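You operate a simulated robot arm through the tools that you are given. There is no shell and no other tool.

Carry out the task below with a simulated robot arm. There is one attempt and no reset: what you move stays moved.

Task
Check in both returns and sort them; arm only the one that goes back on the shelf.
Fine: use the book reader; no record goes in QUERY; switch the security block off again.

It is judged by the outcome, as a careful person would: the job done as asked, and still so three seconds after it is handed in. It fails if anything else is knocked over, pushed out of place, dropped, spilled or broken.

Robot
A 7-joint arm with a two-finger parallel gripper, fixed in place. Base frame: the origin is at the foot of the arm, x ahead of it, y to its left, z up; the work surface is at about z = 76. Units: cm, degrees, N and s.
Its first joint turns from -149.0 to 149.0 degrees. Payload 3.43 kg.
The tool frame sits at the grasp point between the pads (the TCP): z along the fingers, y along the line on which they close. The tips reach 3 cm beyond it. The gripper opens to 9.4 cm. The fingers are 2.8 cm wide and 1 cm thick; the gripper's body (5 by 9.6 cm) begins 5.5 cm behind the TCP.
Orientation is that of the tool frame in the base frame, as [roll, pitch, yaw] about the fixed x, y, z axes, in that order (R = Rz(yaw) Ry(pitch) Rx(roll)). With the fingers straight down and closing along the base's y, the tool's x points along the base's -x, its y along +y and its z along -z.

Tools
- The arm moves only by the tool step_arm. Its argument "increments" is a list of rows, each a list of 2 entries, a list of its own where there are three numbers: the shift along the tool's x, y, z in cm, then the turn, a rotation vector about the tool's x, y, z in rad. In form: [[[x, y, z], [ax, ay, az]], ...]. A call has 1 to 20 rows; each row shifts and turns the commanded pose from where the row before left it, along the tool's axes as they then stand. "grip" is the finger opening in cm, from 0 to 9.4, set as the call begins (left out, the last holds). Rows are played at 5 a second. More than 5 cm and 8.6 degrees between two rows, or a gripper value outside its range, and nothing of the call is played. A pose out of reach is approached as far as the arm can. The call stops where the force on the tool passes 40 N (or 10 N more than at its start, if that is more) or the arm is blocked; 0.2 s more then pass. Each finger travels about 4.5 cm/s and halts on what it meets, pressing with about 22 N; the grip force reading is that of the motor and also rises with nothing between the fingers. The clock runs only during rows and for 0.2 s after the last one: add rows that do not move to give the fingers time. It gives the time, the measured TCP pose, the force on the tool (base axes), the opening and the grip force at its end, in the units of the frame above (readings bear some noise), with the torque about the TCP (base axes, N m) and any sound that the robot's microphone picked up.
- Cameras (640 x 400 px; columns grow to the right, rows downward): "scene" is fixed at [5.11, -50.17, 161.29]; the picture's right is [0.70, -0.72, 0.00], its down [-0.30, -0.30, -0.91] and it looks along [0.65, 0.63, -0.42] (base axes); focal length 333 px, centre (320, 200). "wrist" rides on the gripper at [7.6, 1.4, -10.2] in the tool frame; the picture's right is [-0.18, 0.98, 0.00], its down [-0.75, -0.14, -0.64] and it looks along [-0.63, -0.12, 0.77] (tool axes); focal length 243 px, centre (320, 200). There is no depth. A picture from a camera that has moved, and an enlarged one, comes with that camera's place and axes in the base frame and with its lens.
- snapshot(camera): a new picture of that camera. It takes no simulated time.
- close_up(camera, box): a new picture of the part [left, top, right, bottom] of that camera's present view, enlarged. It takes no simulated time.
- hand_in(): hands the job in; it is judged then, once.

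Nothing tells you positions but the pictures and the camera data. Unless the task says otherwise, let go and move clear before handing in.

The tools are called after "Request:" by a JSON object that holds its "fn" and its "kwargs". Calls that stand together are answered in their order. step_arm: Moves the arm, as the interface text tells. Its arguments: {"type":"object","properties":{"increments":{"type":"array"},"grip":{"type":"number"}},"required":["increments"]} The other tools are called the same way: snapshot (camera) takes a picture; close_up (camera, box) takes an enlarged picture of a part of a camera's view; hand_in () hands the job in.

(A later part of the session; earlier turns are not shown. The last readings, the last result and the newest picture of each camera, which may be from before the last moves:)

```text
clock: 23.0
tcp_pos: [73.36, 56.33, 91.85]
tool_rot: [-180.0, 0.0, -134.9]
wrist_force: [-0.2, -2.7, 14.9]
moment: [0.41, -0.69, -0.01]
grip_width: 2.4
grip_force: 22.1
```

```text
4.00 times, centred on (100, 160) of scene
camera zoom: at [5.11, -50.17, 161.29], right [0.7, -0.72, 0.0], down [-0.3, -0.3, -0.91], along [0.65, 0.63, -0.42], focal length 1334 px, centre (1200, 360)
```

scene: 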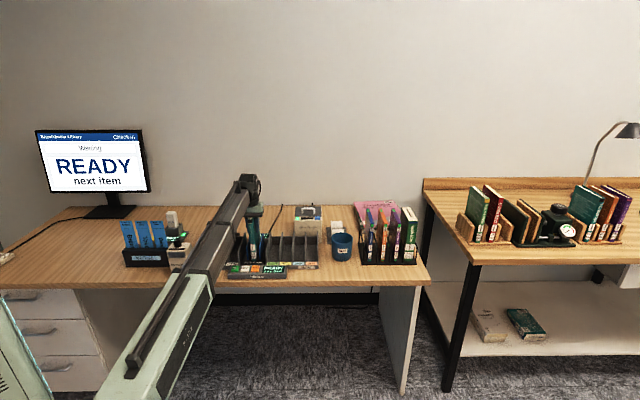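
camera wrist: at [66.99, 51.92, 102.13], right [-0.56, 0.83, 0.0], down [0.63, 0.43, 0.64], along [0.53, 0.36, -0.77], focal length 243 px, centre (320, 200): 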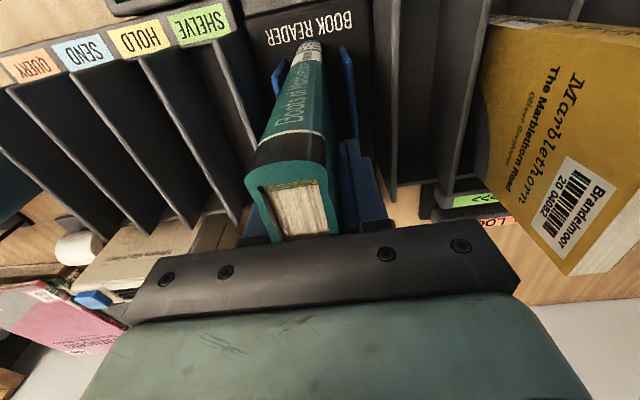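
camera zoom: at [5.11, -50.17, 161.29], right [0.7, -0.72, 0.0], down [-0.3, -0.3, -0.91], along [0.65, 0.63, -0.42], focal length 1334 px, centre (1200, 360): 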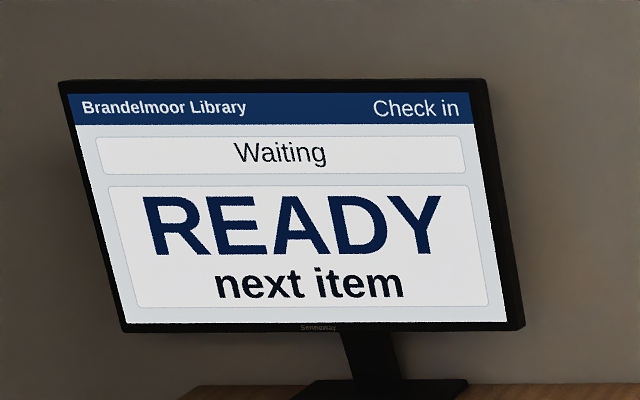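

Displays still say READY, so CHECK IN must be pressed. I'll release the book, let it settle, and rise clear.

Request:
{"fn": "step_arm", "kwargs": {"increments": [[[0, 0, -0.1], [0, 0, 0]], [[0, 0, 0], [0, 0, 0]]]}}

Request:
{"fn": "step_arm", "kwargs": {"increments": [[[0, 0, 0], [0, 0, 0]], [[0, 0, 0], [0, 0, 0]], [[0, 0, 0], [0, 0, 0]], [[0, 0, 0], [0, 0, 0]], [[0, 0, 0], [0, 0, 0]]], "grip": 4.6}}

Request:
{"fn": "snapshot", "kwargs": {"camera": "wrist"}}

Request:
{"fn": "close_up", "kwargs": {"camera": "scene", "box": [200, 200, 300, 280]}}

```text
clock: 23.6
tcp_pos: [73.31, 56.33, 92.0]
tool_rot: [-179.9, -0.1, -135.0]
wrist_force: [1.6, -0.8, -3.6]
moment: [-0.06, 0.04, 0.03]
grip_width: 2.44
grip_force: 22.2
```

```text
clock: 24.8
tcp_pos: [73.32, 56.35, 91.93]
tool_rot: [-180.0, 0.1, -135.0]
wrist_force: [0.1, 0.6, 1.0]
moment: [-0.03, 0.01, -0.02]
grip_width: 4.57
grip_force: 0.0
```

```text
taken
camera wrist: at [67.06, 52.01, 102.24], right [-0.56, 0.83, 0.0], down [0.63, 0.43, 0.64], along [0.53, 0.36, -0.77], focal length 243 px, centre (320, 200)
```

wrist: 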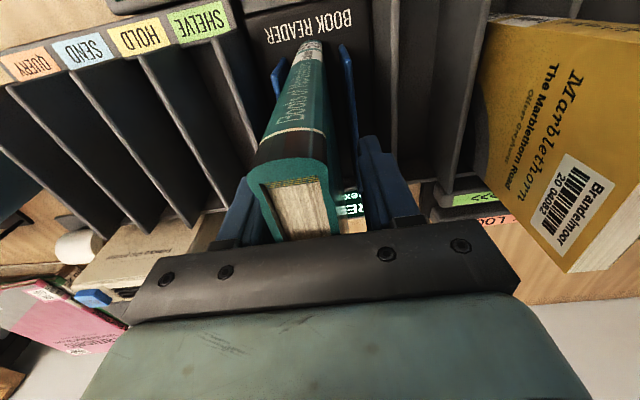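

```text
5.00 times, centred on (250, 240) of scene
camera zoom: at [5.11, -50.17, 161.29], right [0.7, -0.72, 0.0], down [-0.3, -0.3, -0.91], along [0.65, 0.63, -0.42], focal length 1667 px, centre (670, 0)
```

zoom: 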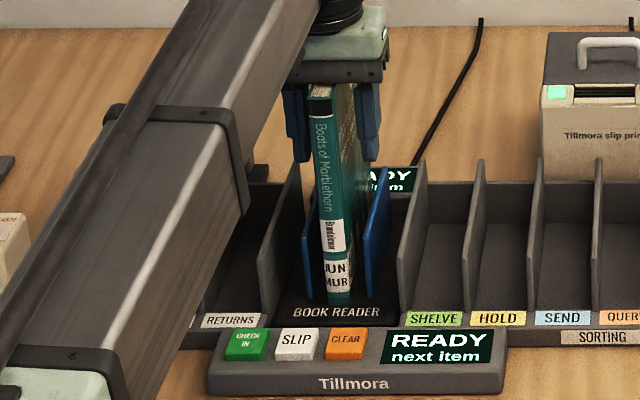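

The book stands on its own in the reader. I'll rise, close the fingers and move over the CHECK IN button.

Request:
{"fn": "step_arm", "kwargs": {"increments": [[[0, 0, -1.5], [0, 0, 0]], [[0, 0, -2], [0, 0, 0]], [[0, 0, -2], [0, 0, 0]], [[0, 0, -2], [0, 0, 0]], [[0, 0, -1.5], [0, 0, 0]], [[0, 0, 0], [0, 0, 0]]]}}

Request:
{"fn": "step_arm", "kwargs": {"increments": [[[2, 1, 0], [0, 0, 0]], [[2.5, 1.2, 0], [0, 0, 0]], [[2.5, 1.2, 0], [0, 0, 0]], [[2.5, 1.2, 0], [0, 0, 0]], [[2.2, 1.0, 0], [0, 0, 0]], [[1, 0.3, 0], [0, 0, 0]], [[0, 0, 0], [0, 0, 0]], [[0, 0, 0], [0, 0, 0]]], "grip": 0}}

Request:
{"fn": "snapshot", "kwargs": {"camera": "wrist"}}

Request:
{"fn": "close_up", "kwargs": {"camera": "scene", "box": [200, 200, 300, 280]}}

```text
clock: 26.2
tcp_pos: [73.43, 56.25, 100.9]
tool_rot: [-180.0, -0.1, -135.0]
wrist_force: [-0.1, 0.7, 0.0]
moment: [0.02, -0.03, 0.01]
grip_width: 4.61
grip_force: 0.0
```

```text
clock: 28.0
tcp_pos: [60.29, 51.3, 100.75]
tool_rot: [-180.0, -0.1, -135.0]
wrist_force: [0.2, 0.4, 0.4]
moment: [0.01, 0.01, -0.02]
grip_width: 0.0
grip_force: 22.1
```

```text
taken
camera wrist: at [54.05, 47.15, 111.14], right [-0.56, 0.83, 0.0], down [0.63, 0.43, 0.64], along [0.53, 0.36, -0.77], focal length 243 px, centre (320, 200)
```

wrist: 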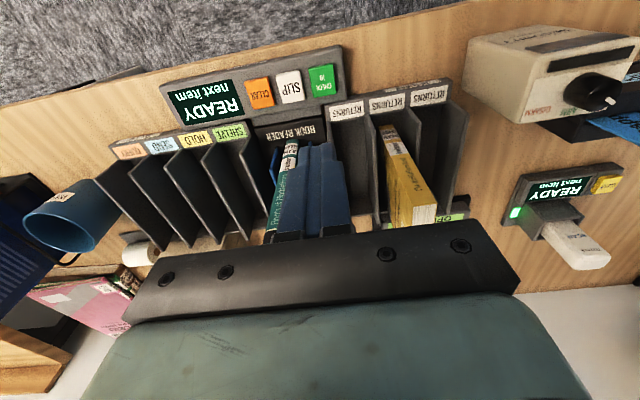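

```text
5.00 times, centred on (250, 240) of scene
camera zoom: at [5.11, -50.17, 161.29], right [0.7, -0.72, 0.0], down [-0.3, -0.3, -0.91], along [0.65, 0.63, -0.42], focal length 1667 px, centre (670, 0)
```

zoom: 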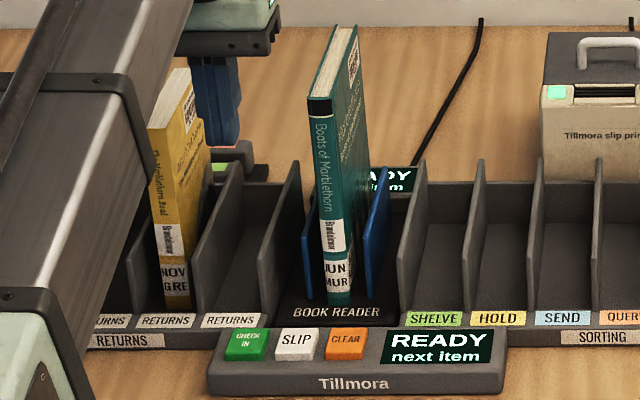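

The fingers are almost above CHECK IN (button at s≈6.1, d≈79.1, top z≈79.6). I'll trim the position and descend to just above it.

Request:
{"fn": "step_arm", "kwargs": {"increments": [[[-0.2, 0.25, 0], [0, 0, 0]], [[0, 0, 2.5], [0, 0, 0]], [[0, 0, 3], [0, 0, 0]], [[0, 0, 3], [0, 0, 0]], [[0, 0, 3], [0, 0, 0]], [[0, 0, 2.5], [0, 0, 0]], [[0, 0, 1.7], [0, 0, 0]], [[0, 0, 0], [0, 0, 0]]]}}

Request:
{"fn": "close_up", "kwargs": {"camera": "scene", "box": [200, 210, 300, 290]}}

Request:
{"fn": "snapshot", "kwargs": {"camera": "wrist"}}

```text
clock: 29.8
tcp_pos: [60.24, 51.74, 85.22]
tool_rot: [-180.0, -0.1, -134.9]
wrist_force: [1.1, 0.8, 0.4]
moment: [0.0, 0.02, 0.0]
grip_width: 0.01
grip_force: 22.1
```

```text
5.00 times, centred on (250, 250) of scene
camera zoom: at [5.11, -50.17, 161.29], right [0.7, -0.72, 0.0], down [-0.3, -0.3, -0.91], along [0.65, 0.63, -0.42], focal length 1667 px, centre (670, -50)
```

zoom: 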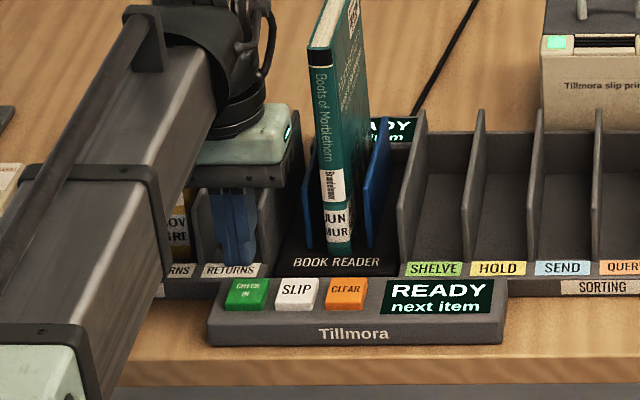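

```text
taken
camera wrist: at [53.82, 47.53, 95.49], right [-0.56, 0.83, 0.0], down [0.63, 0.43, 0.64], along [0.53, 0.36, -0.77], focal length 243 px, centre (320, 200)
```

wrist: 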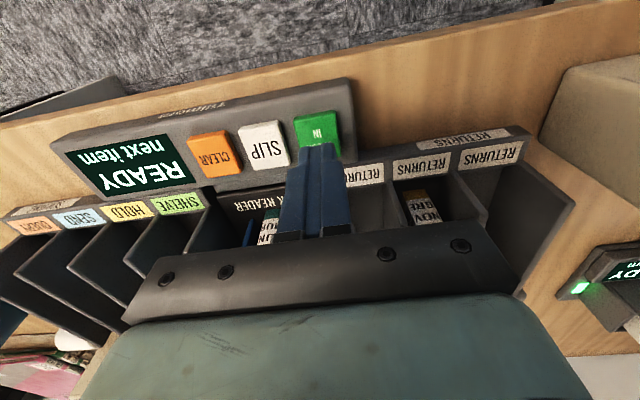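

The fingertips are right above the green button. I'll trim slightly toward the front and press gently in small steps.

Request:
{"fn": "step_arm", "kwargs": {"increments": [[[0.25, 0, 0.8], [0, 0, 0]], [[0, 0, 0.8], [0, 0, 0]], [[0, 0, 0.4], [0, 0, 0]], [[0, 0, 0.3], [0, 0, 0]], [[0, 0, 0.2], [0, 0, 0]], [[0, 0, 0], [0, 0, 0]]]}}

Request:
{"fn": "close_up", "kwargs": {"camera": "scene", "box": [200, 210, 300, 290]}}

```text
clock: 31.2
tcp_pos: [59.9, 51.5, 82.82]
tool_rot: [180.0, 0.0, -135.0]
wrist_force: [-0.4, 0.7, -0.8]
moment: [0.03, -0.02, -0.01]
grip_width: 0.0
grip_force: 21.8
```

```text
5.00 times, centred on (250, 250) of scene
camera zoom: at [5.11, -50.17, 161.29], right [0.7, -0.72, 0.0], down [-0.3, -0.3, -0.91], along [0.65, 0.63, -0.42], focal length 1667 px, centre (670, -50)
```

zoom: 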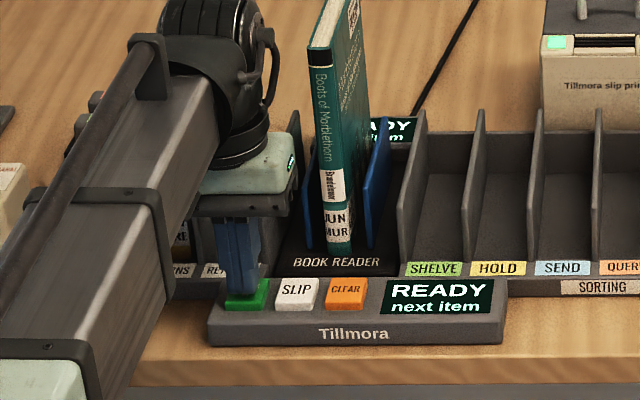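

Request:
{"fn": "step_arm", "kwargs": {"increments": [[[0, 0, 0.2], [0, 0, 0]], [[0, 0, 0.2], [0, 0, 0]], [[0, 0, 0.15], [0, 0, 0]], [[0, 0, 0], [0, 0, 0]]]}}

Request:
{"fn": "close_up", "kwargs": {"camera": "scene", "box": [200, 210, 300, 290]}}

```text
clock: 32.2
tcp_pos: [60.03, 51.59, 82.26]
tool_rot: [-179.9, 0.1, -135.0]
wrist_force: [-0.1, 0.0, 1.1]
moment: [0.04, 0.01, 0.0]
grip_width: 0.0
grip_force: 21.8
```

```text
5.00 times, centred on (250, 250) of scene
camera zoom: at [5.11, -50.17, 161.29], right [0.7, -0.72, 0.0], down [-0.3, -0.3, -0.91], along [0.65, 0.63, -0.42], focal length 1667 px, centre (670, -50)
```

zoom: 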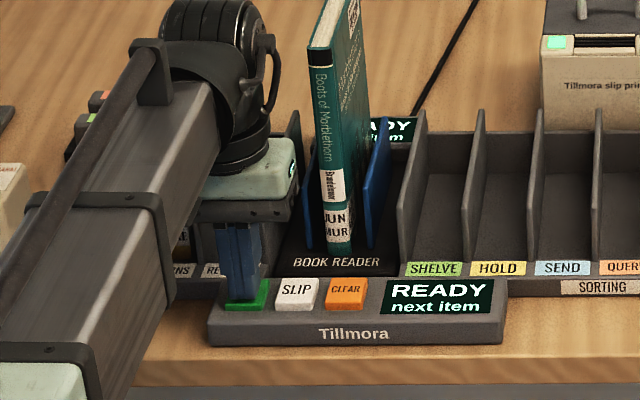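

No contact yet, so I'll keep pressing in small steps while watching the force and the display.

Request:
{"fn": "step_arm", "kwargs": {"increments": [[[0, 0, 0.2], [0, 0, 0]], [[0, 0, 0.15], [0, 0, 0]], [[0, 0, 0.15], [0, 0, 0]], [[0, 0, 0], [0, 0, 0]]]}}

Request:
{"fn": "close_up", "kwargs": {"camera": "scene", "box": [200, 210, 300, 290]}}

```text
clock: 33.2
tcp_pos: [59.96, 51.55, 81.7]
tool_rot: [-179.9, 0.0, -135.0]
wrist_force: [1.1, -5.8, 12.2]
moment: [-0.18, -0.03, -0.03]
grip_width: 0.0
grip_force: 22.3
heard: click
```

```text
5.00 times, centred on (250, 250) of scene
camera zoom: at [5.11, -50.17, 161.29], right [0.7, -0.72, 0.0], down [-0.3, -0.3, -0.91], along [0.65, 0.63, -0.42], focal length 1667 px, centre (670, -50)
```

zoom: 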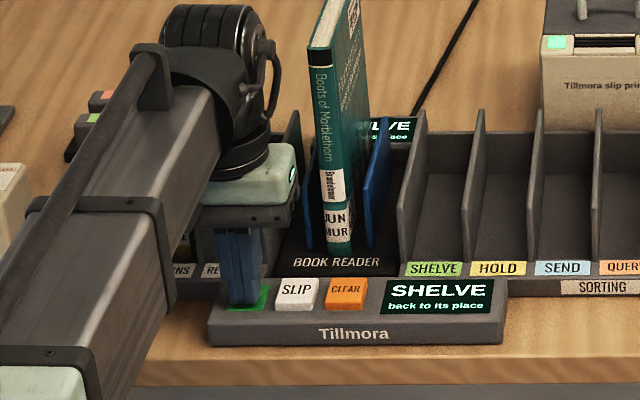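

A click was heard and the display now says SHELVE – back to its place for the teal book. I'll lift off the button and read the monitor.

Request:
{"fn": "step_arm", "kwargs": {"increments": [[[0, 0, -0.6], [0, 0, 0]], [[0, 0, -1.5], [0, 0, 0]], [[0, 0, -2.5], [0, 0, 0]], [[0, 0, -2.5], [0, 0, 0]], [[0, 0, 0], [0, 0, 0]]]}}

Request:
{"fn": "close_up", "kwargs": {"camera": "scene", "box": [20, 110, 180, 210]}}

Request:
{"fn": "close_up", "kwargs": {"camera": "scene", "box": [200, 200, 300, 290]}}

Request:
{"fn": "snapshot", "kwargs": {"camera": "scene"}}

```text
clock: 34.4
tcp_pos: [59.96, 51.66, 88.87]
tool_rot: [-180.0, 0.1, -134.9]
wrist_force: [-0.2, 1.1, -0.7]
moment: [0.02, 0.01, 0.04]
grip_width: 0.0
grip_force: 22.6
```

```text
4.00 times, centred on (100, 160) of scene
camera zoom: at [5.11, -50.17, 161.29], right [0.7, -0.72, 0.0], down [-0.3, -0.3, -0.91], along [0.65, 0.63, -0.42], focal length 1334 px, centre (1200, 360)
```

zoom: 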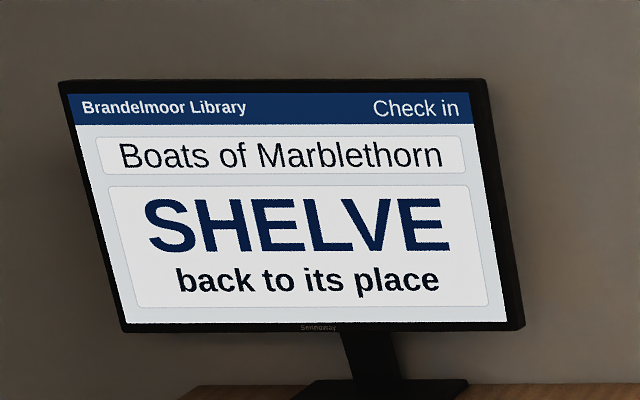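

```text
4.44 times, centred on (250, 245) of scene
camera zoom: at [5.11, -50.17, 161.29], right [0.7, -0.72, 0.0], down [-0.3, -0.3, -0.91], along [0.65, 0.63, -0.42], focal length 1482 px, centre (631, 0)
```

zoom: 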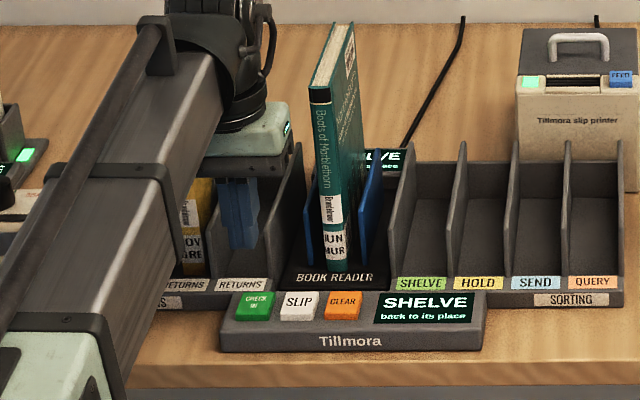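

```text
taken
```

scene: 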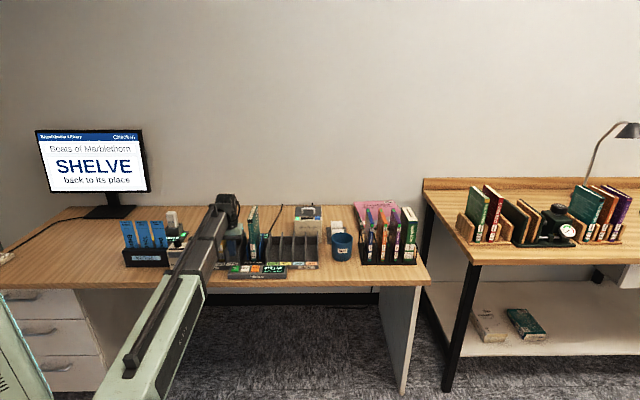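

The teal book goes to SHELVE, so it's the one to arm. Next I'll go up and left for a close look at the SECURITY block and its knob.

Request:
{"fn": "step_arm", "kwargs": {"increments": [[[0, 0, -3], [0, 0, 0]], [[0, 0, -3], [0, 0, 0]], [[0, 0, -3], [0, 0, 0]], [[0, 0, -3], [0, 0, 0]], [[0, 0, -2], [0, 0, 0]], [[0, 0, 0], [0, 0, 0]]]}}

Request:
{"fn": "step_arm", "kwargs": {"increments": [[[0, 1.5, 0], [0, 0, 0]], [[0, 2.5, 0], [0, 0, 0]], [[0, 2.5, 0], [0, 0, 0]], [[0, 2.5, 0], [0, 0, 0]], [[0, 2.5, 0], [0, 0, 0]], [[0, 2.5, 0], [0, 0, 0]], [[0, 2.5, 0], [0, 0, 0]], [[0, 2.5, 0], [0, 0, 0]], [[0, 2.0, 0], [0, 0, 0]], [[0, 1.0, 0], [0, 0, 0]], [[0, 0, 0], [0, 0, 0]]]}}

Request:
{"fn": "snapshot", "kwargs": {"camera": "wrist"}}

Request:
{"fn": "snapshot", "kwargs": {"camera": "scene"}}

```text
clock: 35.8
tcp_pos: [60.04, 51.55, 102.57]
tool_rot: [180.0, 0.1, -134.9]
wrist_force: [1.0, 0.0, 0.1]
moment: [0.0, -0.02, 0.03]
grip_width: 0.0
grip_force: 22.0
```

```text
clock: 38.2
tcp_pos: [44.2, 67.13, 102.72]
tool_rot: [179.9, 0.0, -135.0]
wrist_force: [0.0, 0.7, -0.2]
moment: [-0.01, -0.01, 0.0]
grip_width: 0.0
grip_force: 22.0
```

```text
taken
camera wrist: at [37.96, 62.93, 113.05], right [-0.56, 0.83, 0.0], down [0.63, 0.43, 0.64], along [0.53, 0.36, -0.77], focal length 243 px, centre (320, 200)
```

wrist: 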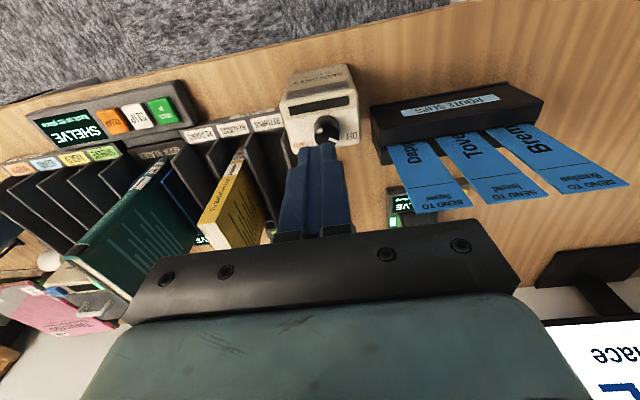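

```text
taken
```

scene: 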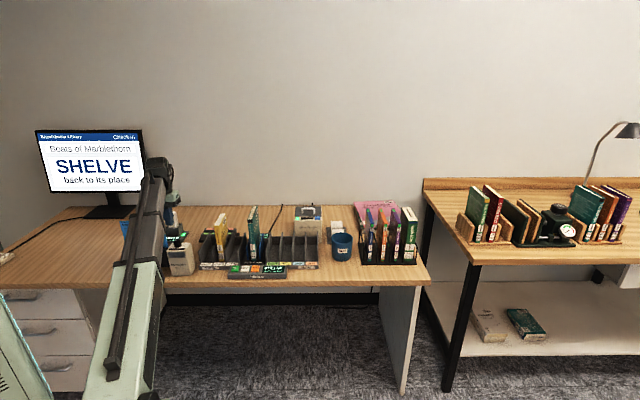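

The block is just ahead and right below the fingers. I'll back off toward the robot a bit and lower for a clear view of its top and front.

Request:
{"fn": "step_arm", "kwargs": {"increments": [[[1.5, 0, 1], [0, 0, 0]], [[2, 0, 1], [0, 0, 0]], [[2, 0, 1], [0, 0, 0]], [[2, 0, 1], [0, 0, 0]], [[0, 0, 0], [0, 0, 0]]]}}

Request:
{"fn": "snapshot", "kwargs": {"camera": "wrist"}}

Request:
{"fn": "close_up", "kwargs": {"camera": "wrist", "box": [260, 60, 420, 160]}}

Request:
{"fn": "close_up", "kwargs": {"camera": "scene", "box": [150, 220, 220, 280]}}

```text
clock: 39.4
tcp_pos: [39.05, 61.94, 98.73]
tool_rot: [180.0, 0.0, -135.1]
wrist_force: [-0.2, 1.0, -0.3]
moment: [0.0, 0.0, -0.02]
grip_width: 0.0
grip_force: 22.4
```

```text
taken
camera wrist: at [32.69, 57.64, 108.97], right [-0.56, 0.83, 0.0], down [0.63, 0.43, 0.64], along [0.53, 0.36, -0.77], focal length 243 px, centre (320, 200)
```

wrist: 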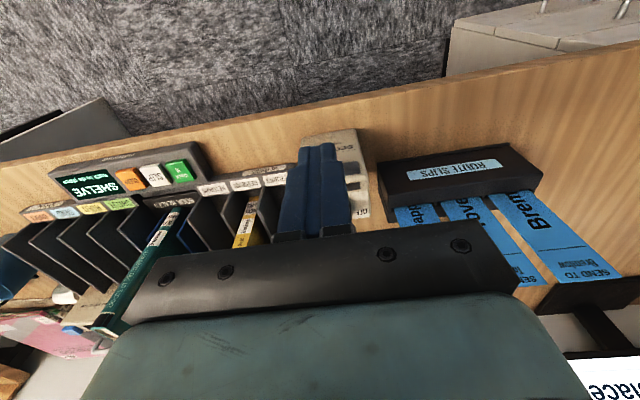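

```text
4.00 times, centred on (340, 110) of wrist
camera zoom: at [32.69, 57.64, 108.97], right [-0.56, 0.83, 0.0], down [0.63, 0.43, 0.64], along [0.53, 0.36, -0.77], focal length 970 px, centre (240, 560)
```

zoom: 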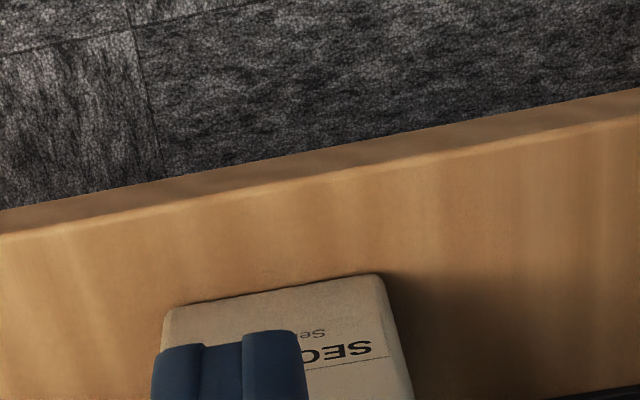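

```text
6.67 times, centred on (185, 250) of scene
camera zoom: at [5.11, -50.17, 161.29], right [0.7, -0.72, 0.0], down [-0.3, -0.3, -0.91], along [0.65, 0.63, -0.42], focal length 2222 px, centre (1220, -133)
```

zoom: 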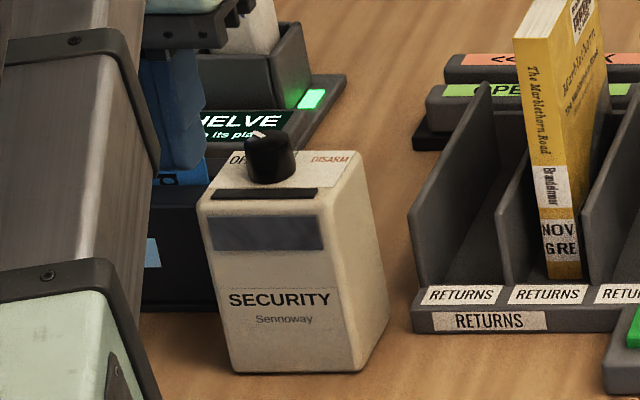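

The front of the block has a grey-blue pad with the SECURITY label, and its top has a slit and the knob. I'll shift to the right so the fingers don't hide the top.

Request:
{"fn": "step_arm", "kwargs": {"increments": [[[-1, -2, 0], [0, 0, 0]], [[-1.5, -2.5, 0], [0, 0, 0]], [[-1.5, -2.5, 0], [0, 0, 0]], [[0, 0, 0], [0, 0, 0]]]}}

Request:
{"fn": "close_up", "kwargs": {"camera": "wrist", "box": [330, 60, 510, 180]}}

Request:
{"fn": "snapshot", "kwargs": {"camera": "wrist"}}

```text
clock: 40.4
tcp_pos: [46.75, 59.91, 98.8]
tool_rot: [180.0, 0.0, -135.0]
wrist_force: [0.5, -0.2, 0.1]
moment: [-0.01, 0.02, -0.03]
grip_width: 0.03
grip_force: 21.8
```

```text
3.33 times, centred on (420, 120) of wrist
camera zoom: at [40.57, 55.55, 109.06], right [-0.56, 0.83, 0.0], down [0.63, 0.43, 0.64], along [0.53, 0.36, -0.77], focal length 809 px, centre (-13, 467)
```

zoom: 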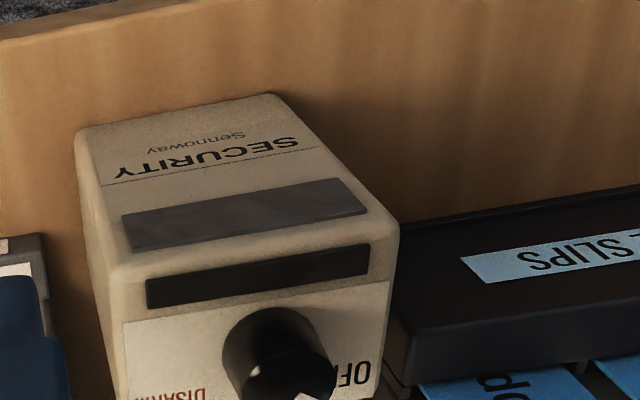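

```text
taken
camera wrist: at [40.57, 55.55, 109.06], right [-0.56, 0.83, 0.0], down [0.63, 0.43, 0.64], along [0.53, 0.36, -0.77], focal length 243 px, centre (320, 200)
```

wrist: 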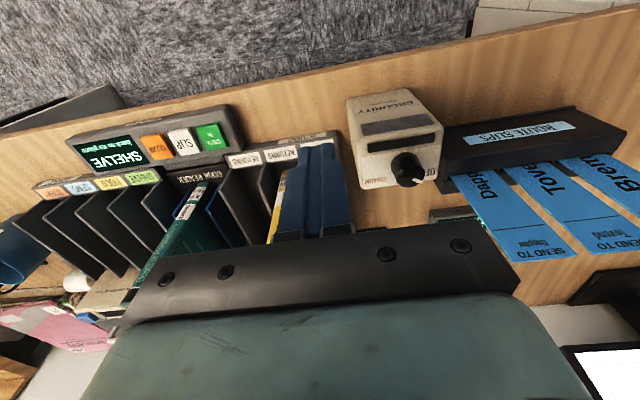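

Request:
{"fn": "close_up", "kwargs": {"camera": "wrist", "box": [340, 90, 460, 200]}}

```text
3.64 times, centred on (400, 145) of wrist
camera zoom: at [40.57, 55.55, 109.06], right [-0.56, 0.83, 0.0], down [0.63, 0.43, 0.64], along [0.53, 0.36, -0.77], focal length 882 px, centre (29, 400)
```

zoom: 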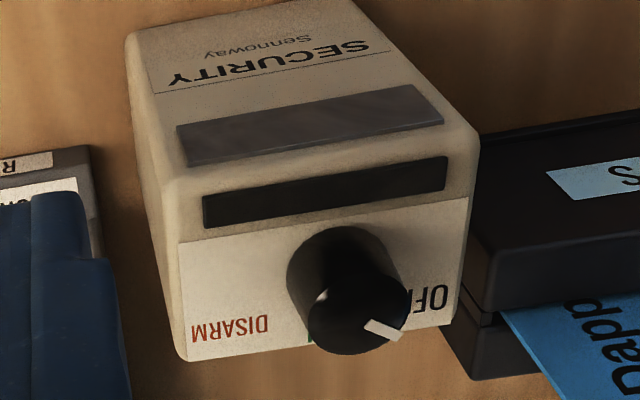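

Now I can measure the block: its top is at z≈88.3, and the knob is about 2.4 cm wide, near s≈-16.4, d≈81.7. OFF points back-left, ARM straight back and DISARM back-right. I'll hover over the knob and pre-rotate the tool counter-clockwise so that turning to ARM brings it back to its present orientation.

Request:
{"fn": "step_arm", "kwargs": {"increments": [[[-1, 1, -0.6], [0, 0, 0]], [[-1.8, 2, -0.6], [0, 0, 0]], [[-1.8, 2, 0], [0, 0, 0]], [[-1.6, 2.04, 0], [0, 0, 0]], [[0, 0, 0], [0, 0, 0]]]}}

Request:
{"fn": "step_arm", "kwargs": {"increments": [[[0, 0, 0], [0, 0, -0.12]], [[0, 0, 0], [0, 0, -0.12]], [[0, 0, 0], [0, 0, -0.12]], [[0, 0, 0], [0, 0, -0.12]], [[0, 0, 0], [0, 0, -0.12]], [[0, 0, 0], [0, 0, -0.12]], [[0, 0, 0], [0, 0, -0.12]], [[0, 0, 0], [0, 0, -0.12]], [[0, 0, 0], [0, 0, 0]]], "grip": 5.0}}

Request:
{"fn": "snapshot", "kwargs": {"camera": "wrist"}}

Request:
{"fn": "snapshot", "kwargs": {"camera": "scene"}}

```text
clock: 41.6
tcp_pos: [46.23, 69.29, 100.05]
tool_rot: [-180.0, -0.1, -135.0]
wrist_force: [-0.2, 0.3, -0.3]
moment: [0.02, -0.01, 0.0]
grip_width: 0.01
grip_force: 22.0
```

```text
clock: 43.6
tcp_pos: [46.29, 69.26, 99.95]
tool_rot: [180.0, 0.0, -79.9]
wrist_force: [-0.4, -0.2, -0.2]
moment: [-0.02, 0.0, -0.02]
grip_width: 5.0
grip_force: 0.0
```

```text
taken
camera wrist: at [46.29, 61.48, 110.23], right [-1.0, 0.01, 0.0], down [0.01, 0.77, 0.64], along [0.01, 0.64, -0.77], focal length 243 px, centre (320, 200)
```

wrist: 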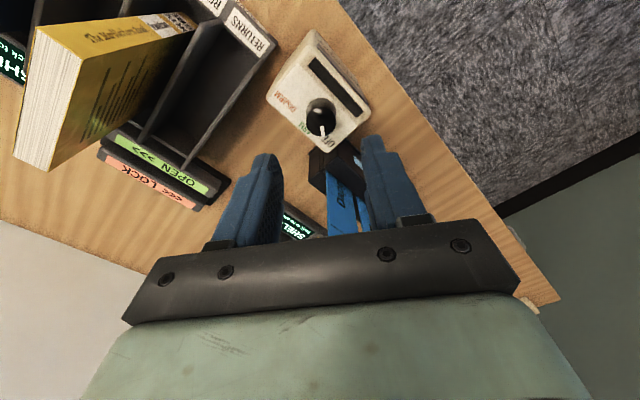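

```text
taken
```

scene: 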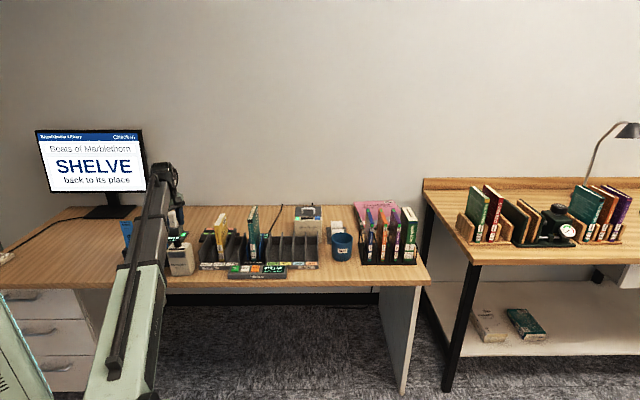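

Request:
{"fn": "close_up", "kwargs": {"camera": "wrist", "box": [250, 20, 390, 160]}}

```text
2.86 times, centred on (320, 90) of wrist
camera zoom: at [46.29, 61.48, 110.23], right [-1.0, 0.01, 0.0], down [0.01, 0.77, 0.64], along [0.01, 0.64, -0.77], focal length 693 px, centre (320, 514)
```

zoom: 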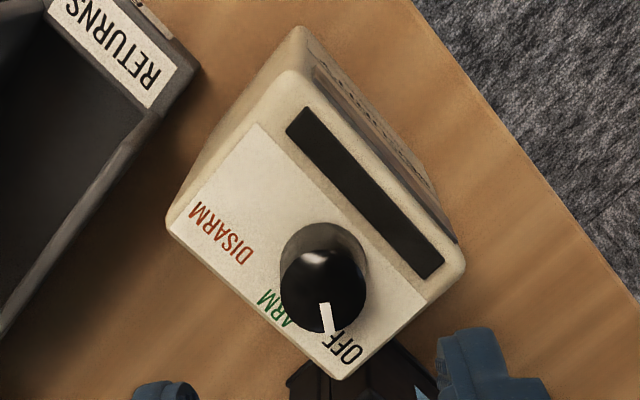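

The knob top is centred under the TCP, with a diameter of about 2.5 cm. The pointer at OFF is about 50° left of ARM. I'll lower the open fingers around the knob.

Request:
{"fn": "step_arm", "kwargs": {"increments": [[[-0.1, 0, 1.5], [0, 0, 0]], [[0, 0, 2], [0, 0, 0]], [[0, 0, 2], [0, 0, 0]], [[0, 0, 1.5], [0, 0, 0]], [[0, 0, 0.7], [0, 0, 0]], [[0, 0, 0.3], [0, 0, 0]], [[0, 0, 0], [0, 0, 0]]]}}

Request:
{"fn": "snapshot", "kwargs": {"camera": "wrist"}}

Request:
{"fn": "close_up", "kwargs": {"camera": "scene", "box": [120, 210, 220, 280]}}

```text
clock: 45.2
tcp_pos: [46.32, 69.26, 92.05]
tool_rot: [180.0, 0.0, -80.0]
wrist_force: [1.1, 0.1, 0.2]
moment: [0.01, 0.0, 0.0]
grip_width: 5.0
grip_force: 0.1
```

```text
taken
camera wrist: at [46.28, 61.58, 102.29], right [-1.0, 0.01, 0.0], down [0.01, 0.77, 0.64], along [0.01, 0.64, -0.77], focal length 243 px, centre (320, 200)
```

wrist: 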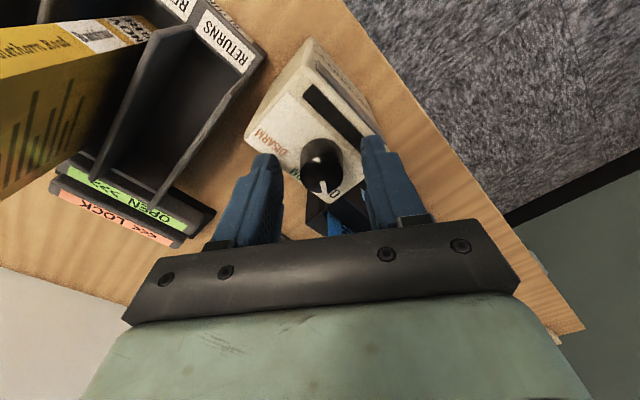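

```text
5.71 times, centred on (170, 245) of scene
camera zoom: at [5.11, -50.17, 161.29], right [0.7, -0.72, 0.0], down [-0.3, -0.3, -0.91], along [0.65, 0.63, -0.42], focal length 1905 px, centre (1177, -57)
```

zoom: 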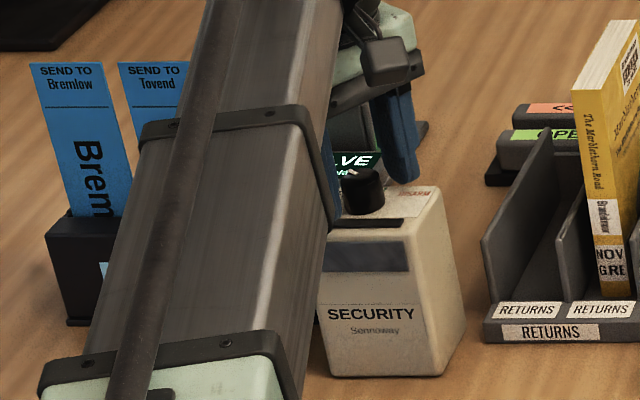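

The fingers straddle the knob. I'll close on it gently and check the reading.

Request:
{"fn": "step_arm", "kwargs": {"increments": [[[0, 0, 0], [0, 0, 0]], [[0, 0, 0], [0, 0, 0]], [[0, 0, 0], [0, 0, 0]], [[0, 0, 0], [0, 0, 0]]], "grip": 0}}

Request:
{"fn": "snapshot", "kwargs": {"camera": "wrist"}}

```text
clock: 46.2
tcp_pos: [46.26, 69.19, 92.04]
tool_rot: [179.9, 0.0, -79.9]
wrist_force: [-7.8, -2.2, -1.3]
moment: [-0.01, 0.24, -0.01]
grip_width: 2.62
grip_force: 44.5
```

```text
taken
camera wrist: at [46.22, 61.57, 102.3], right [-1.0, 0.01, 0.0], down [0.01, 0.77, 0.64], along [0.01, 0.64, -0.77], focal length 243 px, centre (320, 200)
```

wrist: 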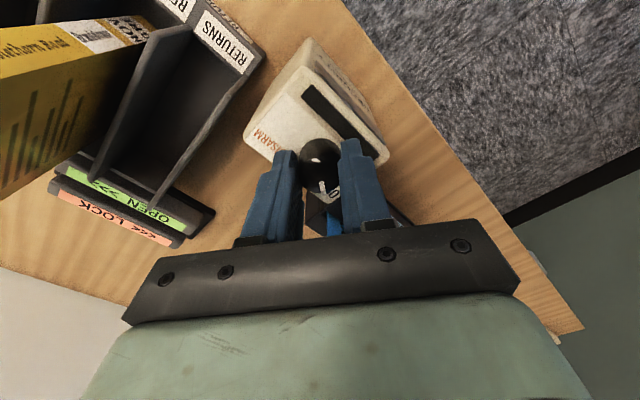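

Request:
{"fn": "step_arm", "kwargs": {"increments": [[[0, 0.06, 0], [0, 0, 0]], [[0, 0, 0], [0, 0, 0]]]}}

```text
clock: 46.8
tcp_pos: [46.14, 69.23, 91.95]
tool_rot: [179.9, 0.0, -80.0]
wrist_force: [-6.2, -1.4, -0.4]
moment: [-0.08, 0.24, -0.01]
grip_width: 2.6
grip_force: 44.6
```

Request:
{"fn": "step_arm", "kwargs": {"increments": [[[0, 0.1, 0], [0, 0, 0]], [[0, 0.08, 0], [0, 0, 0]], [[0, 0, 0], [0, 0, 0]]]}}

```text
clock: 47.6
tcp_pos: [46.19, 69.26, 92.07]
tool_rot: [-180.0, 0.0, -80.0]
wrist_force: [5.2, 5.6, 6.3]
moment: [-0.8, -0.43, -0.01]
grip_width: 2.63
grip_force: 45.1
```

The knob is held and nearly centred. Now I'll turn it clockwise about 50° toward ARM in small steps.

Request:
{"fn": "step_arm", "kwargs": {"increments": [[[0, -0.07, 0], [0, 0, 0.05]], [[0, 0, 0], [0, 0, 0.09]], [[0, 0, 0], [0, 0, 0.09]], [[0, 0, 0], [0, 0, 0.09]], [[0, 0, 0], [0, 0, 0.09]], [[0, 0, 0], [0, 0, 0.09]], [[0, 0, 0], [0, 0, 0.09]], [[0, 0, 0], [0, 0, 0.09]], [[0, 0, 0], [0, 0, 0.09]], [[0, 0, 0], [0, 0, 0.09]], [[0, 0, 0], [0, 0, 0]]]}}

Request:
{"fn": "snapshot", "kwargs": {"camera": "wrist"}}

Request:
{"fn": "close_up", "kwargs": {"camera": "scene", "box": [150, 220, 220, 280]}}

```text
clock: 50.0
tcp_pos: [45.99, 69.32, 92.04]
tool_rot: [179.8, 0.1, -129.3]
wrist_force: [-3.8, 18.6, 22.8]
moment: [0.87, -0.06, 0.01]
grip_width: 2.61
grip_force: 44.8
```

```text
taken
camera wrist: at [40.26, 64.3, 102.28], right [-0.64, 0.77, 0.0], down [0.59, 0.49, 0.64], along [0.49, 0.42, -0.77], focal length 243 px, centre (320, 200)
```

wrist: 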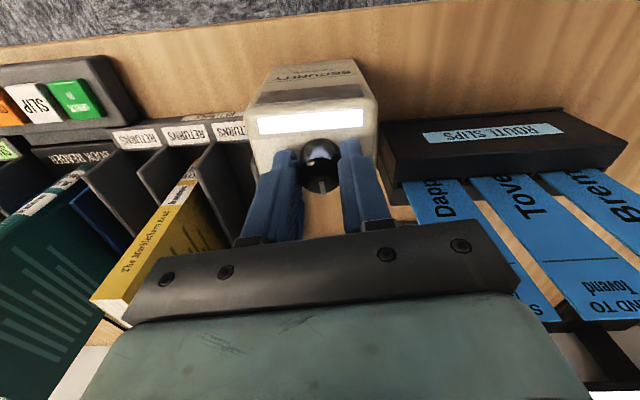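

```text
6.67 times, centred on (185, 250) of scene
camera zoom: at [5.11, -50.17, 161.29], right [0.7, -0.72, 0.0], down [-0.3, -0.3, -0.91], along [0.65, 0.63, -0.42], focal length 2222 px, centre (1220, -133)
```

zoom: 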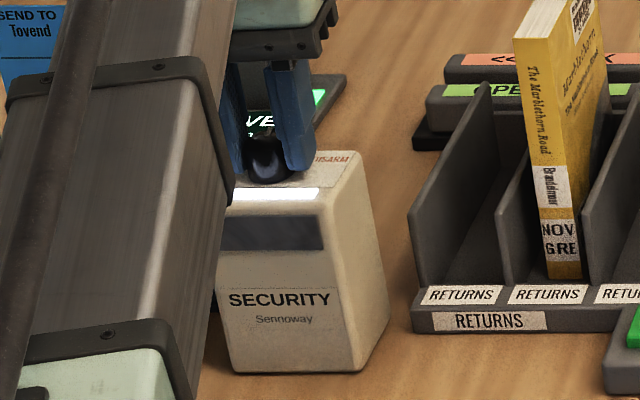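

The window on the block has lit up. I'll zoom in to read it and check the pointer.

Request:
{"fn": "close_up", "kwargs": {"camera": "wrist", "box": [240, 60, 400, 200]}}

Request:
{"fn": "close_up", "kwargs": {"camera": "wrist", "box": [280, 130, 370, 200]}}

```text
2.86 times, centred on (320, 130) of wrist
camera zoom: at [40.26, 64.3, 102.28], right [-0.64, 0.77, 0.0], down [0.59, 0.49, 0.64], along [0.49, 0.42, -0.77], focal length 693 px, centre (320, 400)
```

zoom: 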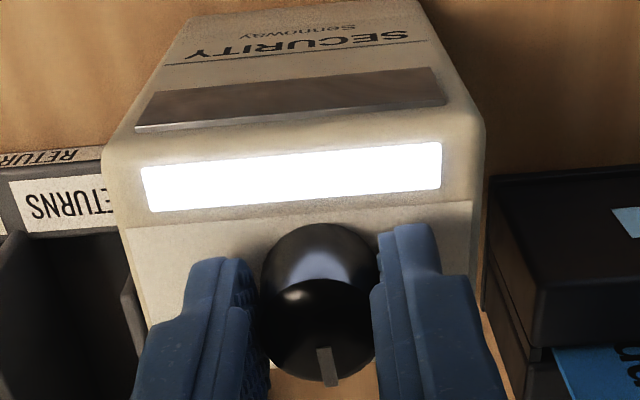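

```text
5.71 times, centred on (325, 165) of wrist
camera zoom: at [40.26, 64.3, 102.28], right [-0.64, 0.77, 0.0], down [0.59, 0.49, 0.64], along [0.49, 0.42, -0.77], focal length 1386 px, centre (291, 400)
```

zoom: 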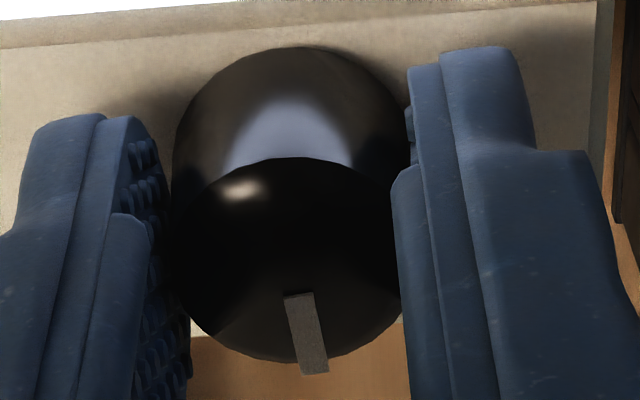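

The window is lit and the pointer is about 5° short of straight back. I'll add the last few degrees and then release the knob.

Request:
{"fn": "step_arm", "kwargs": {"increments": [[[0, 0, 0], [0, 0, 0.04]], [[0, 0, 0], [0, 0, 0.035]], [[0, 0, 0], [0, 0, 0]]]}}

Request:
{"fn": "step_arm", "kwargs": {"increments": [[[0, 0, 0], [0, 0, 0]], [[0, 0, 0], [0, 0, 0]], [[0, 0, 0], [0, 0, 0]]], "grip": 5.0}}

Request:
{"fn": "step_arm", "kwargs": {"increments": [[[0, 0, -1], [0, 0, 0]], [[0, 0, -2], [0, 0, 0]], [[0, 0, -2.5], [0, 0, 0]], [[0, 0, -2.5], [0, 0, 0]], [[0, 0, -2], [0, 0, 0]], [[0, 0, 0], [0, 0, 0]]]}}

Request:
{"fn": "snapshot", "kwargs": {"camera": "wrist"}}

Request:
{"fn": "close_up", "kwargs": {"camera": "wrist", "box": [250, 60, 390, 160]}}

```text
clock: 50.8
tcp_pos: [46.12, 69.27, 91.99]
tool_rot: [180.0, 0.1, -133.6]
wrist_force: [-6.1, 20.8, 26.4]
moment: [0.57, 0.25, 0.0]
grip_width: 2.63
grip_force: 45.2
```

```text
clock: 51.6
tcp_pos: [46.15, 69.17, 92.0]
tool_rot: [-179.9, 0.0, -133.7]
wrist_force: [-0.6, -0.1, 0.0]
moment: [0.01, 0.0, 0.0]
grip_width: 5.03
grip_force: 0.1
```

```text
clock: 53.0
tcp_pos: [46.02, 69.36, 101.98]
tool_rot: [-180.0, -0.1, -133.6]
wrist_force: [0.6, 0.2, 0.0]
moment: [0.02, 0.02, -0.01]
grip_width: 5.01
grip_force: 0.0
```

```text
taken
camera wrist: at [39.81, 64.84, 112.18], right [-0.59, 0.81, 0.0], down [0.62, 0.45, 0.64], along [0.52, 0.38, -0.77], focal length 243 px, centre (320, 200)
```

wrist: 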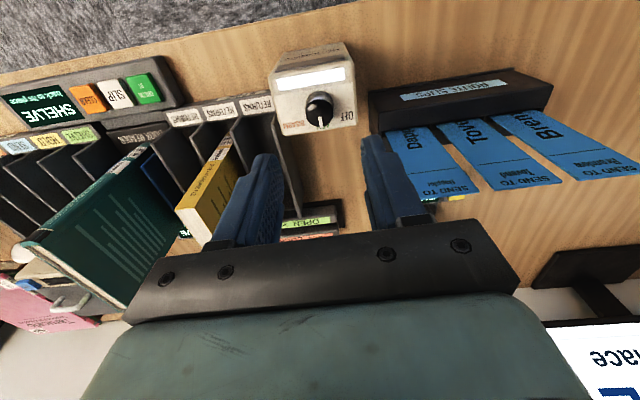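

```text
4.00 times, centred on (320, 110) of wrist
camera zoom: at [39.81, 64.84, 112.18], right [-0.59, 0.81, 0.0], down [0.62, 0.45, 0.64], along [0.52, 0.38, -0.77], focal length 970 px, centre (320, 560)
```

zoom: 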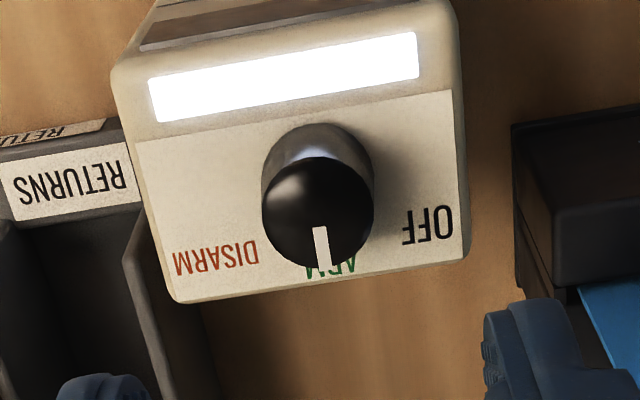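

The pointer now reads ARM and the window is lit. Next I'll go back over the reader to pick up the teal book again.

Request:
{"fn": "step_arm", "kwargs": {"increments": [[[0, -1.5, 0], [0, 0, 0.0244]], [[0, -2.5, 0], [0, 0, 0]], [[0, -2.5, 0], [0, 0, 0]], [[0, -2.5, 0], [0, 0, 0]], [[0, -2.5, 0], [0, 0, 0]], [[0, -2.5, 0], [0, 0, 0]], [[0, -2.5, 0], [0, 0, 0]], [[-1, -2.5, 0], [0, 0, 0]], [[-2, -2.5, 0], [0, 0, 0]], [[-2, -2.5, 0], [0, 0, 0]], [[-2, -2.5, 0], [0, 0, 0]], [[-2, -1.5, 0], [0, 0, 0]], [[-1.1, -0.5, 0], [0, 0, 0]], [[0, 0, 0], [0, 0, 0]]], "grip": 4.6}}

Request:
{"fn": "snapshot", "kwargs": {"camera": "wrist"}}

Request:
{"fn": "close_up", "kwargs": {"camera": "scene", "box": [200, 200, 300, 280]}}

```text
clock: 56.0
tcp_pos: [73.49, 56.28, 101.9]
tool_rot: [180.0, 0.0, -135.0]
wrist_force: [-0.3, -0.2, 0.1]
moment: [0.03, 0.0, 0.02]
grip_width: 4.6
grip_force: 0.0
```

```text
taken
camera wrist: at [67.19, 52.03, 112.19], right [-0.57, 0.82, 0.0], down [0.63, 0.43, 0.64], along [0.53, 0.36, -0.77], focal length 243 px, centre (320, 200)
```

wrist: 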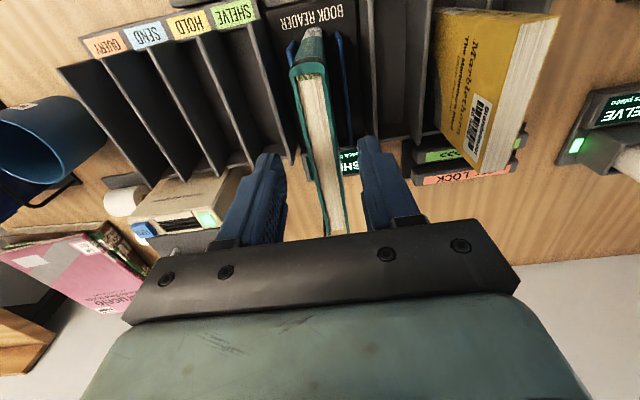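

```text
5.00 times, centred on (250, 240) of scene
camera zoom: at [5.11, -50.17, 161.29], right [0.7, -0.72, 0.0], down [-0.3, -0.3, -0.91], along [0.65, 0.63, -0.42], focal length 1667 px, centre (670, 0)
```

zoom: 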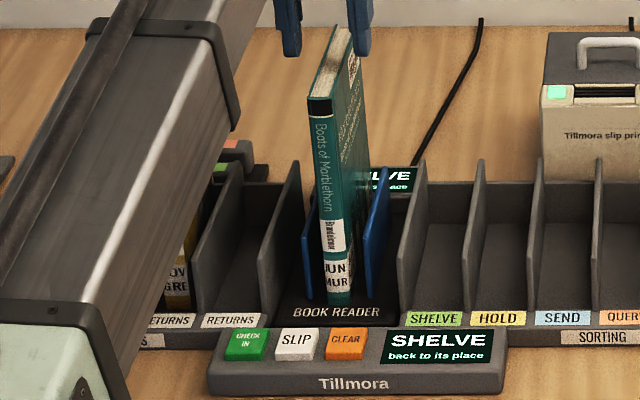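

The teal book is right below. I'll descend to the same grip height, close on it and lift.

Request:
{"fn": "step_arm", "kwargs": {"increments": [[[0, 0.05, 1.5], [0, 0, 0]], [[0, 0, 2], [0, 0, 0]], [[0, 0, 2], [0, 0, 0]], [[0, 0, 2], [0, 0, 0]], [[0, 0, 1.5], [0, 0, 0]], [[0, 0, 0.9], [0, 0, 0]], [[0, 0, 0], [0, 0, 0]]]}}

Request:
{"fn": "snapshot", "kwargs": {"camera": "wrist"}}

Request:
{"fn": "step_arm", "kwargs": {"increments": [[[0, 0, 0], [0, 0, 0]], [[0, 0, 0], [0, 0, 0]], [[0, 0, 0], [0, 0, 0]], [[0, 0, 0], [0, 0, 0]], [[0, 0, 0], [0, 0, 0]]], "grip": 0}}

```text
clock: 57.6
tcp_pos: [73.4, 56.3, 92.16]
tool_rot: [180.0, 0.1, -135.0]
wrist_force: [0.8, 0.4, 0.4]
moment: [0.01, 0.03, 0.02]
grip_width: 4.63
grip_force: 0.0
```

```text
taken
camera wrist: at [67.06, 51.97, 102.38], right [-0.57, 0.82, 0.0], down [0.63, 0.43, 0.64], along [0.53, 0.36, -0.77], focal length 243 px, centre (320, 200)
```

wrist: 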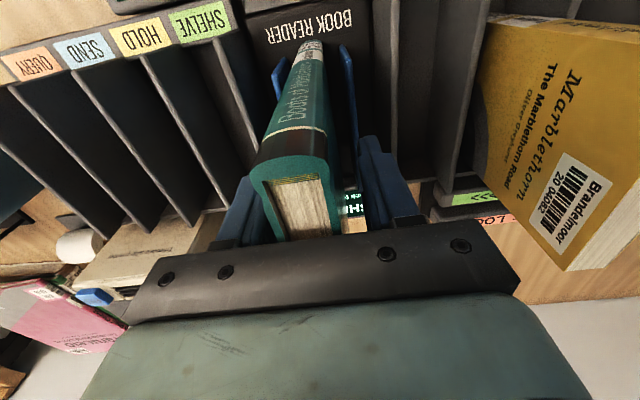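

```text
clock: 58.8
tcp_pos: [73.2, 56.28, 92.07]
tool_rot: [180.0, 0.1, -134.9]
wrist_force: [0.0, 1.4, -0.3]
moment: [0.08, 0.07, 0.01]
grip_width: 2.4
grip_force: 22.1
```

The teal book is held. I'll lift it, pull it out toward the front, clear of the yellow book, and then turn it 90° there.

Request:
{"fn": "step_arm", "kwargs": {"increments": [[[0, 0, -0.7], [0, 0, 0]], [[0, 0, -1.3], [0, 0, 0]], [[0, 0, -1.6], [0, 0, 0]], [[0, 0, -1.6], [0, 0, 0]], [[0, 0, -1.6], [0, 0, 0]], [[0, 0, -1.6], [0, 0, 0]], [[0, 0, -1.6], [0, 0, 0]], [[0, 0, -1.0], [0, 0, 0]], [[0, 0, 0], [0, 0, 0]]]}}

Request:
{"fn": "close_up", "kwargs": {"camera": "scene", "box": [200, 190, 300, 270]}}

Request:
{"fn": "close_up", "kwargs": {"camera": "scene", "box": [20, 110, 180, 210]}}

```text
clock: 60.8
tcp_pos: [73.45, 56.25, 103.16]
tool_rot: [-180.0, 0.0, -135.0]
wrist_force: [0.3, 0.3, -2.5]
moment: [-0.06, 0.0, 0.02]
grip_width: 2.44
grip_force: 21.9
```

```text
5.00 times, centred on (250, 230) of scene
camera zoom: at [5.11, -50.17, 161.29], right [0.7, -0.72, 0.0], down [-0.3, -0.3, -0.91], along [0.65, 0.63, -0.42], focal length 1667 px, centre (670, 50)
```

zoom: 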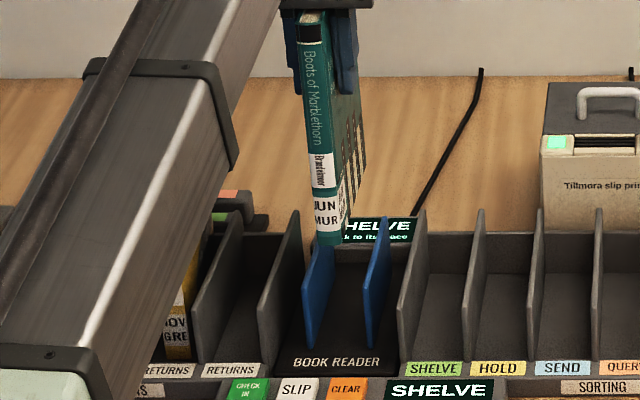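

```text
4.00 times, centred on (100, 160) of scene
camera zoom: at [5.11, -50.17, 161.29], right [0.7, -0.72, 0.0], down [-0.3, -0.3, -0.91], along [0.65, 0.63, -0.42], focal length 1334 px, centre (1200, 360)
```

zoom: 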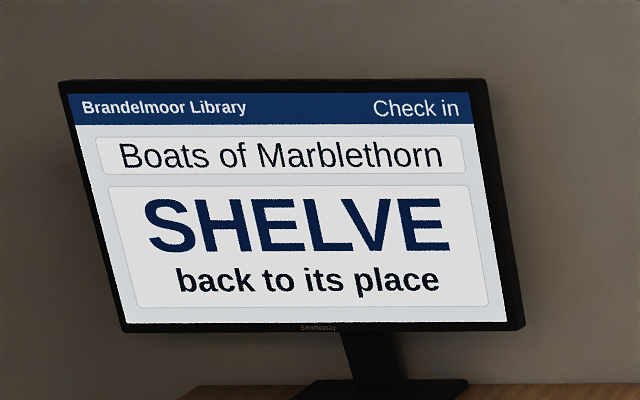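

Lifted cleanly. Now I'll pull the book toward the front edge of the desk.

Request:
{"fn": "step_arm", "kwargs": {"increments": [[[1, 0, 0], [0, 0, 0]], [[2, 0, 0], [0, 0, 0]], [[2, 0, 0], [0, 0, 0]], [[2, 0, 0], [0, 0, 0]], [[2, 0, 0], [0, 0, 0]], [[2, 0, 0], [0, 0, 0]], [[2, 0, 0], [0, 0, 0]], [[1.5, 0, 0], [0, 0, 0]], [[0, 0, 0], [0, 0, 0]]]}}

Request:
{"fn": "step_arm", "kwargs": {"increments": [[[0, 0, 0], [0, 0, 0.08]], [[0, 0, 0], [0, 0, 0.1]], [[0, 0, 0], [0, 0, 0.1]], [[0, 0, 0], [0, 0, 0.1]], [[0, 0, 0], [0, 0, 0.1]], [[0, 0, 0], [0, 0, 0.1]], [[0, 0, 0], [0, 0, 0.1]], [[0, 0, 0], [0, 0, 0.1]], [[0, 0, 0], [0, 0, 0]]]}}

Request:
{"fn": "snapshot", "kwargs": {"camera": "scene"}}

Request:
{"fn": "snapshot", "kwargs": {"camera": "wrist"}}

```text
clock: 62.8
tcp_pos: [63.28, 45.96, 103.06]
tool_rot: [-179.9, 0.0, -135.0]
wrist_force: [-1.1, 1.1, -3.4]
moment: [-0.04, 0.08, 0.0]
grip_width: 2.45
grip_force: 21.8
```

```text
clock: 64.8
tcp_pos: [63.2, 45.97, 103.06]
tool_rot: [-180.0, -0.1, -179.8]
wrist_force: [0.1, 0.5, -2.4]
moment: [-0.04, 0.08, 0.01]
grip_width: 2.46
grip_force: 22.1
```

```text
taken
```

scene: 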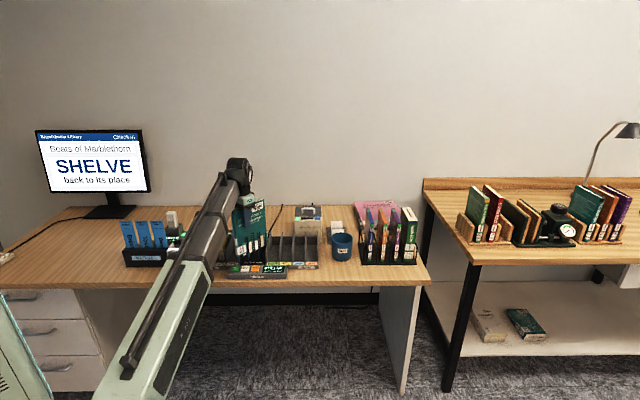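

```text
taken
camera wrist: at [55.64, 47.49, 113.32], right [0.18, 0.98, 0.0], down [0.75, -0.14, 0.64], along [0.63, -0.12, -0.77], focal length 243 px, centre (320, 200)
```

wrist: 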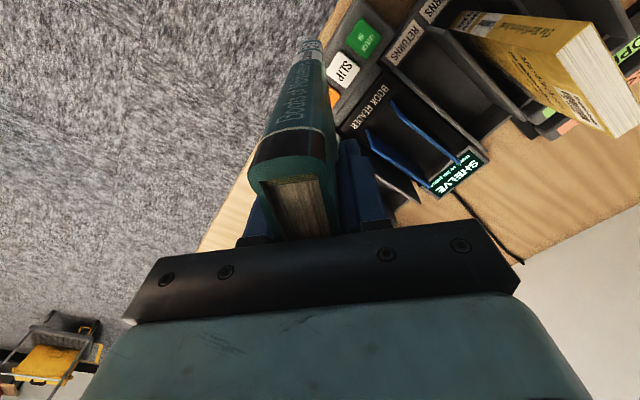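

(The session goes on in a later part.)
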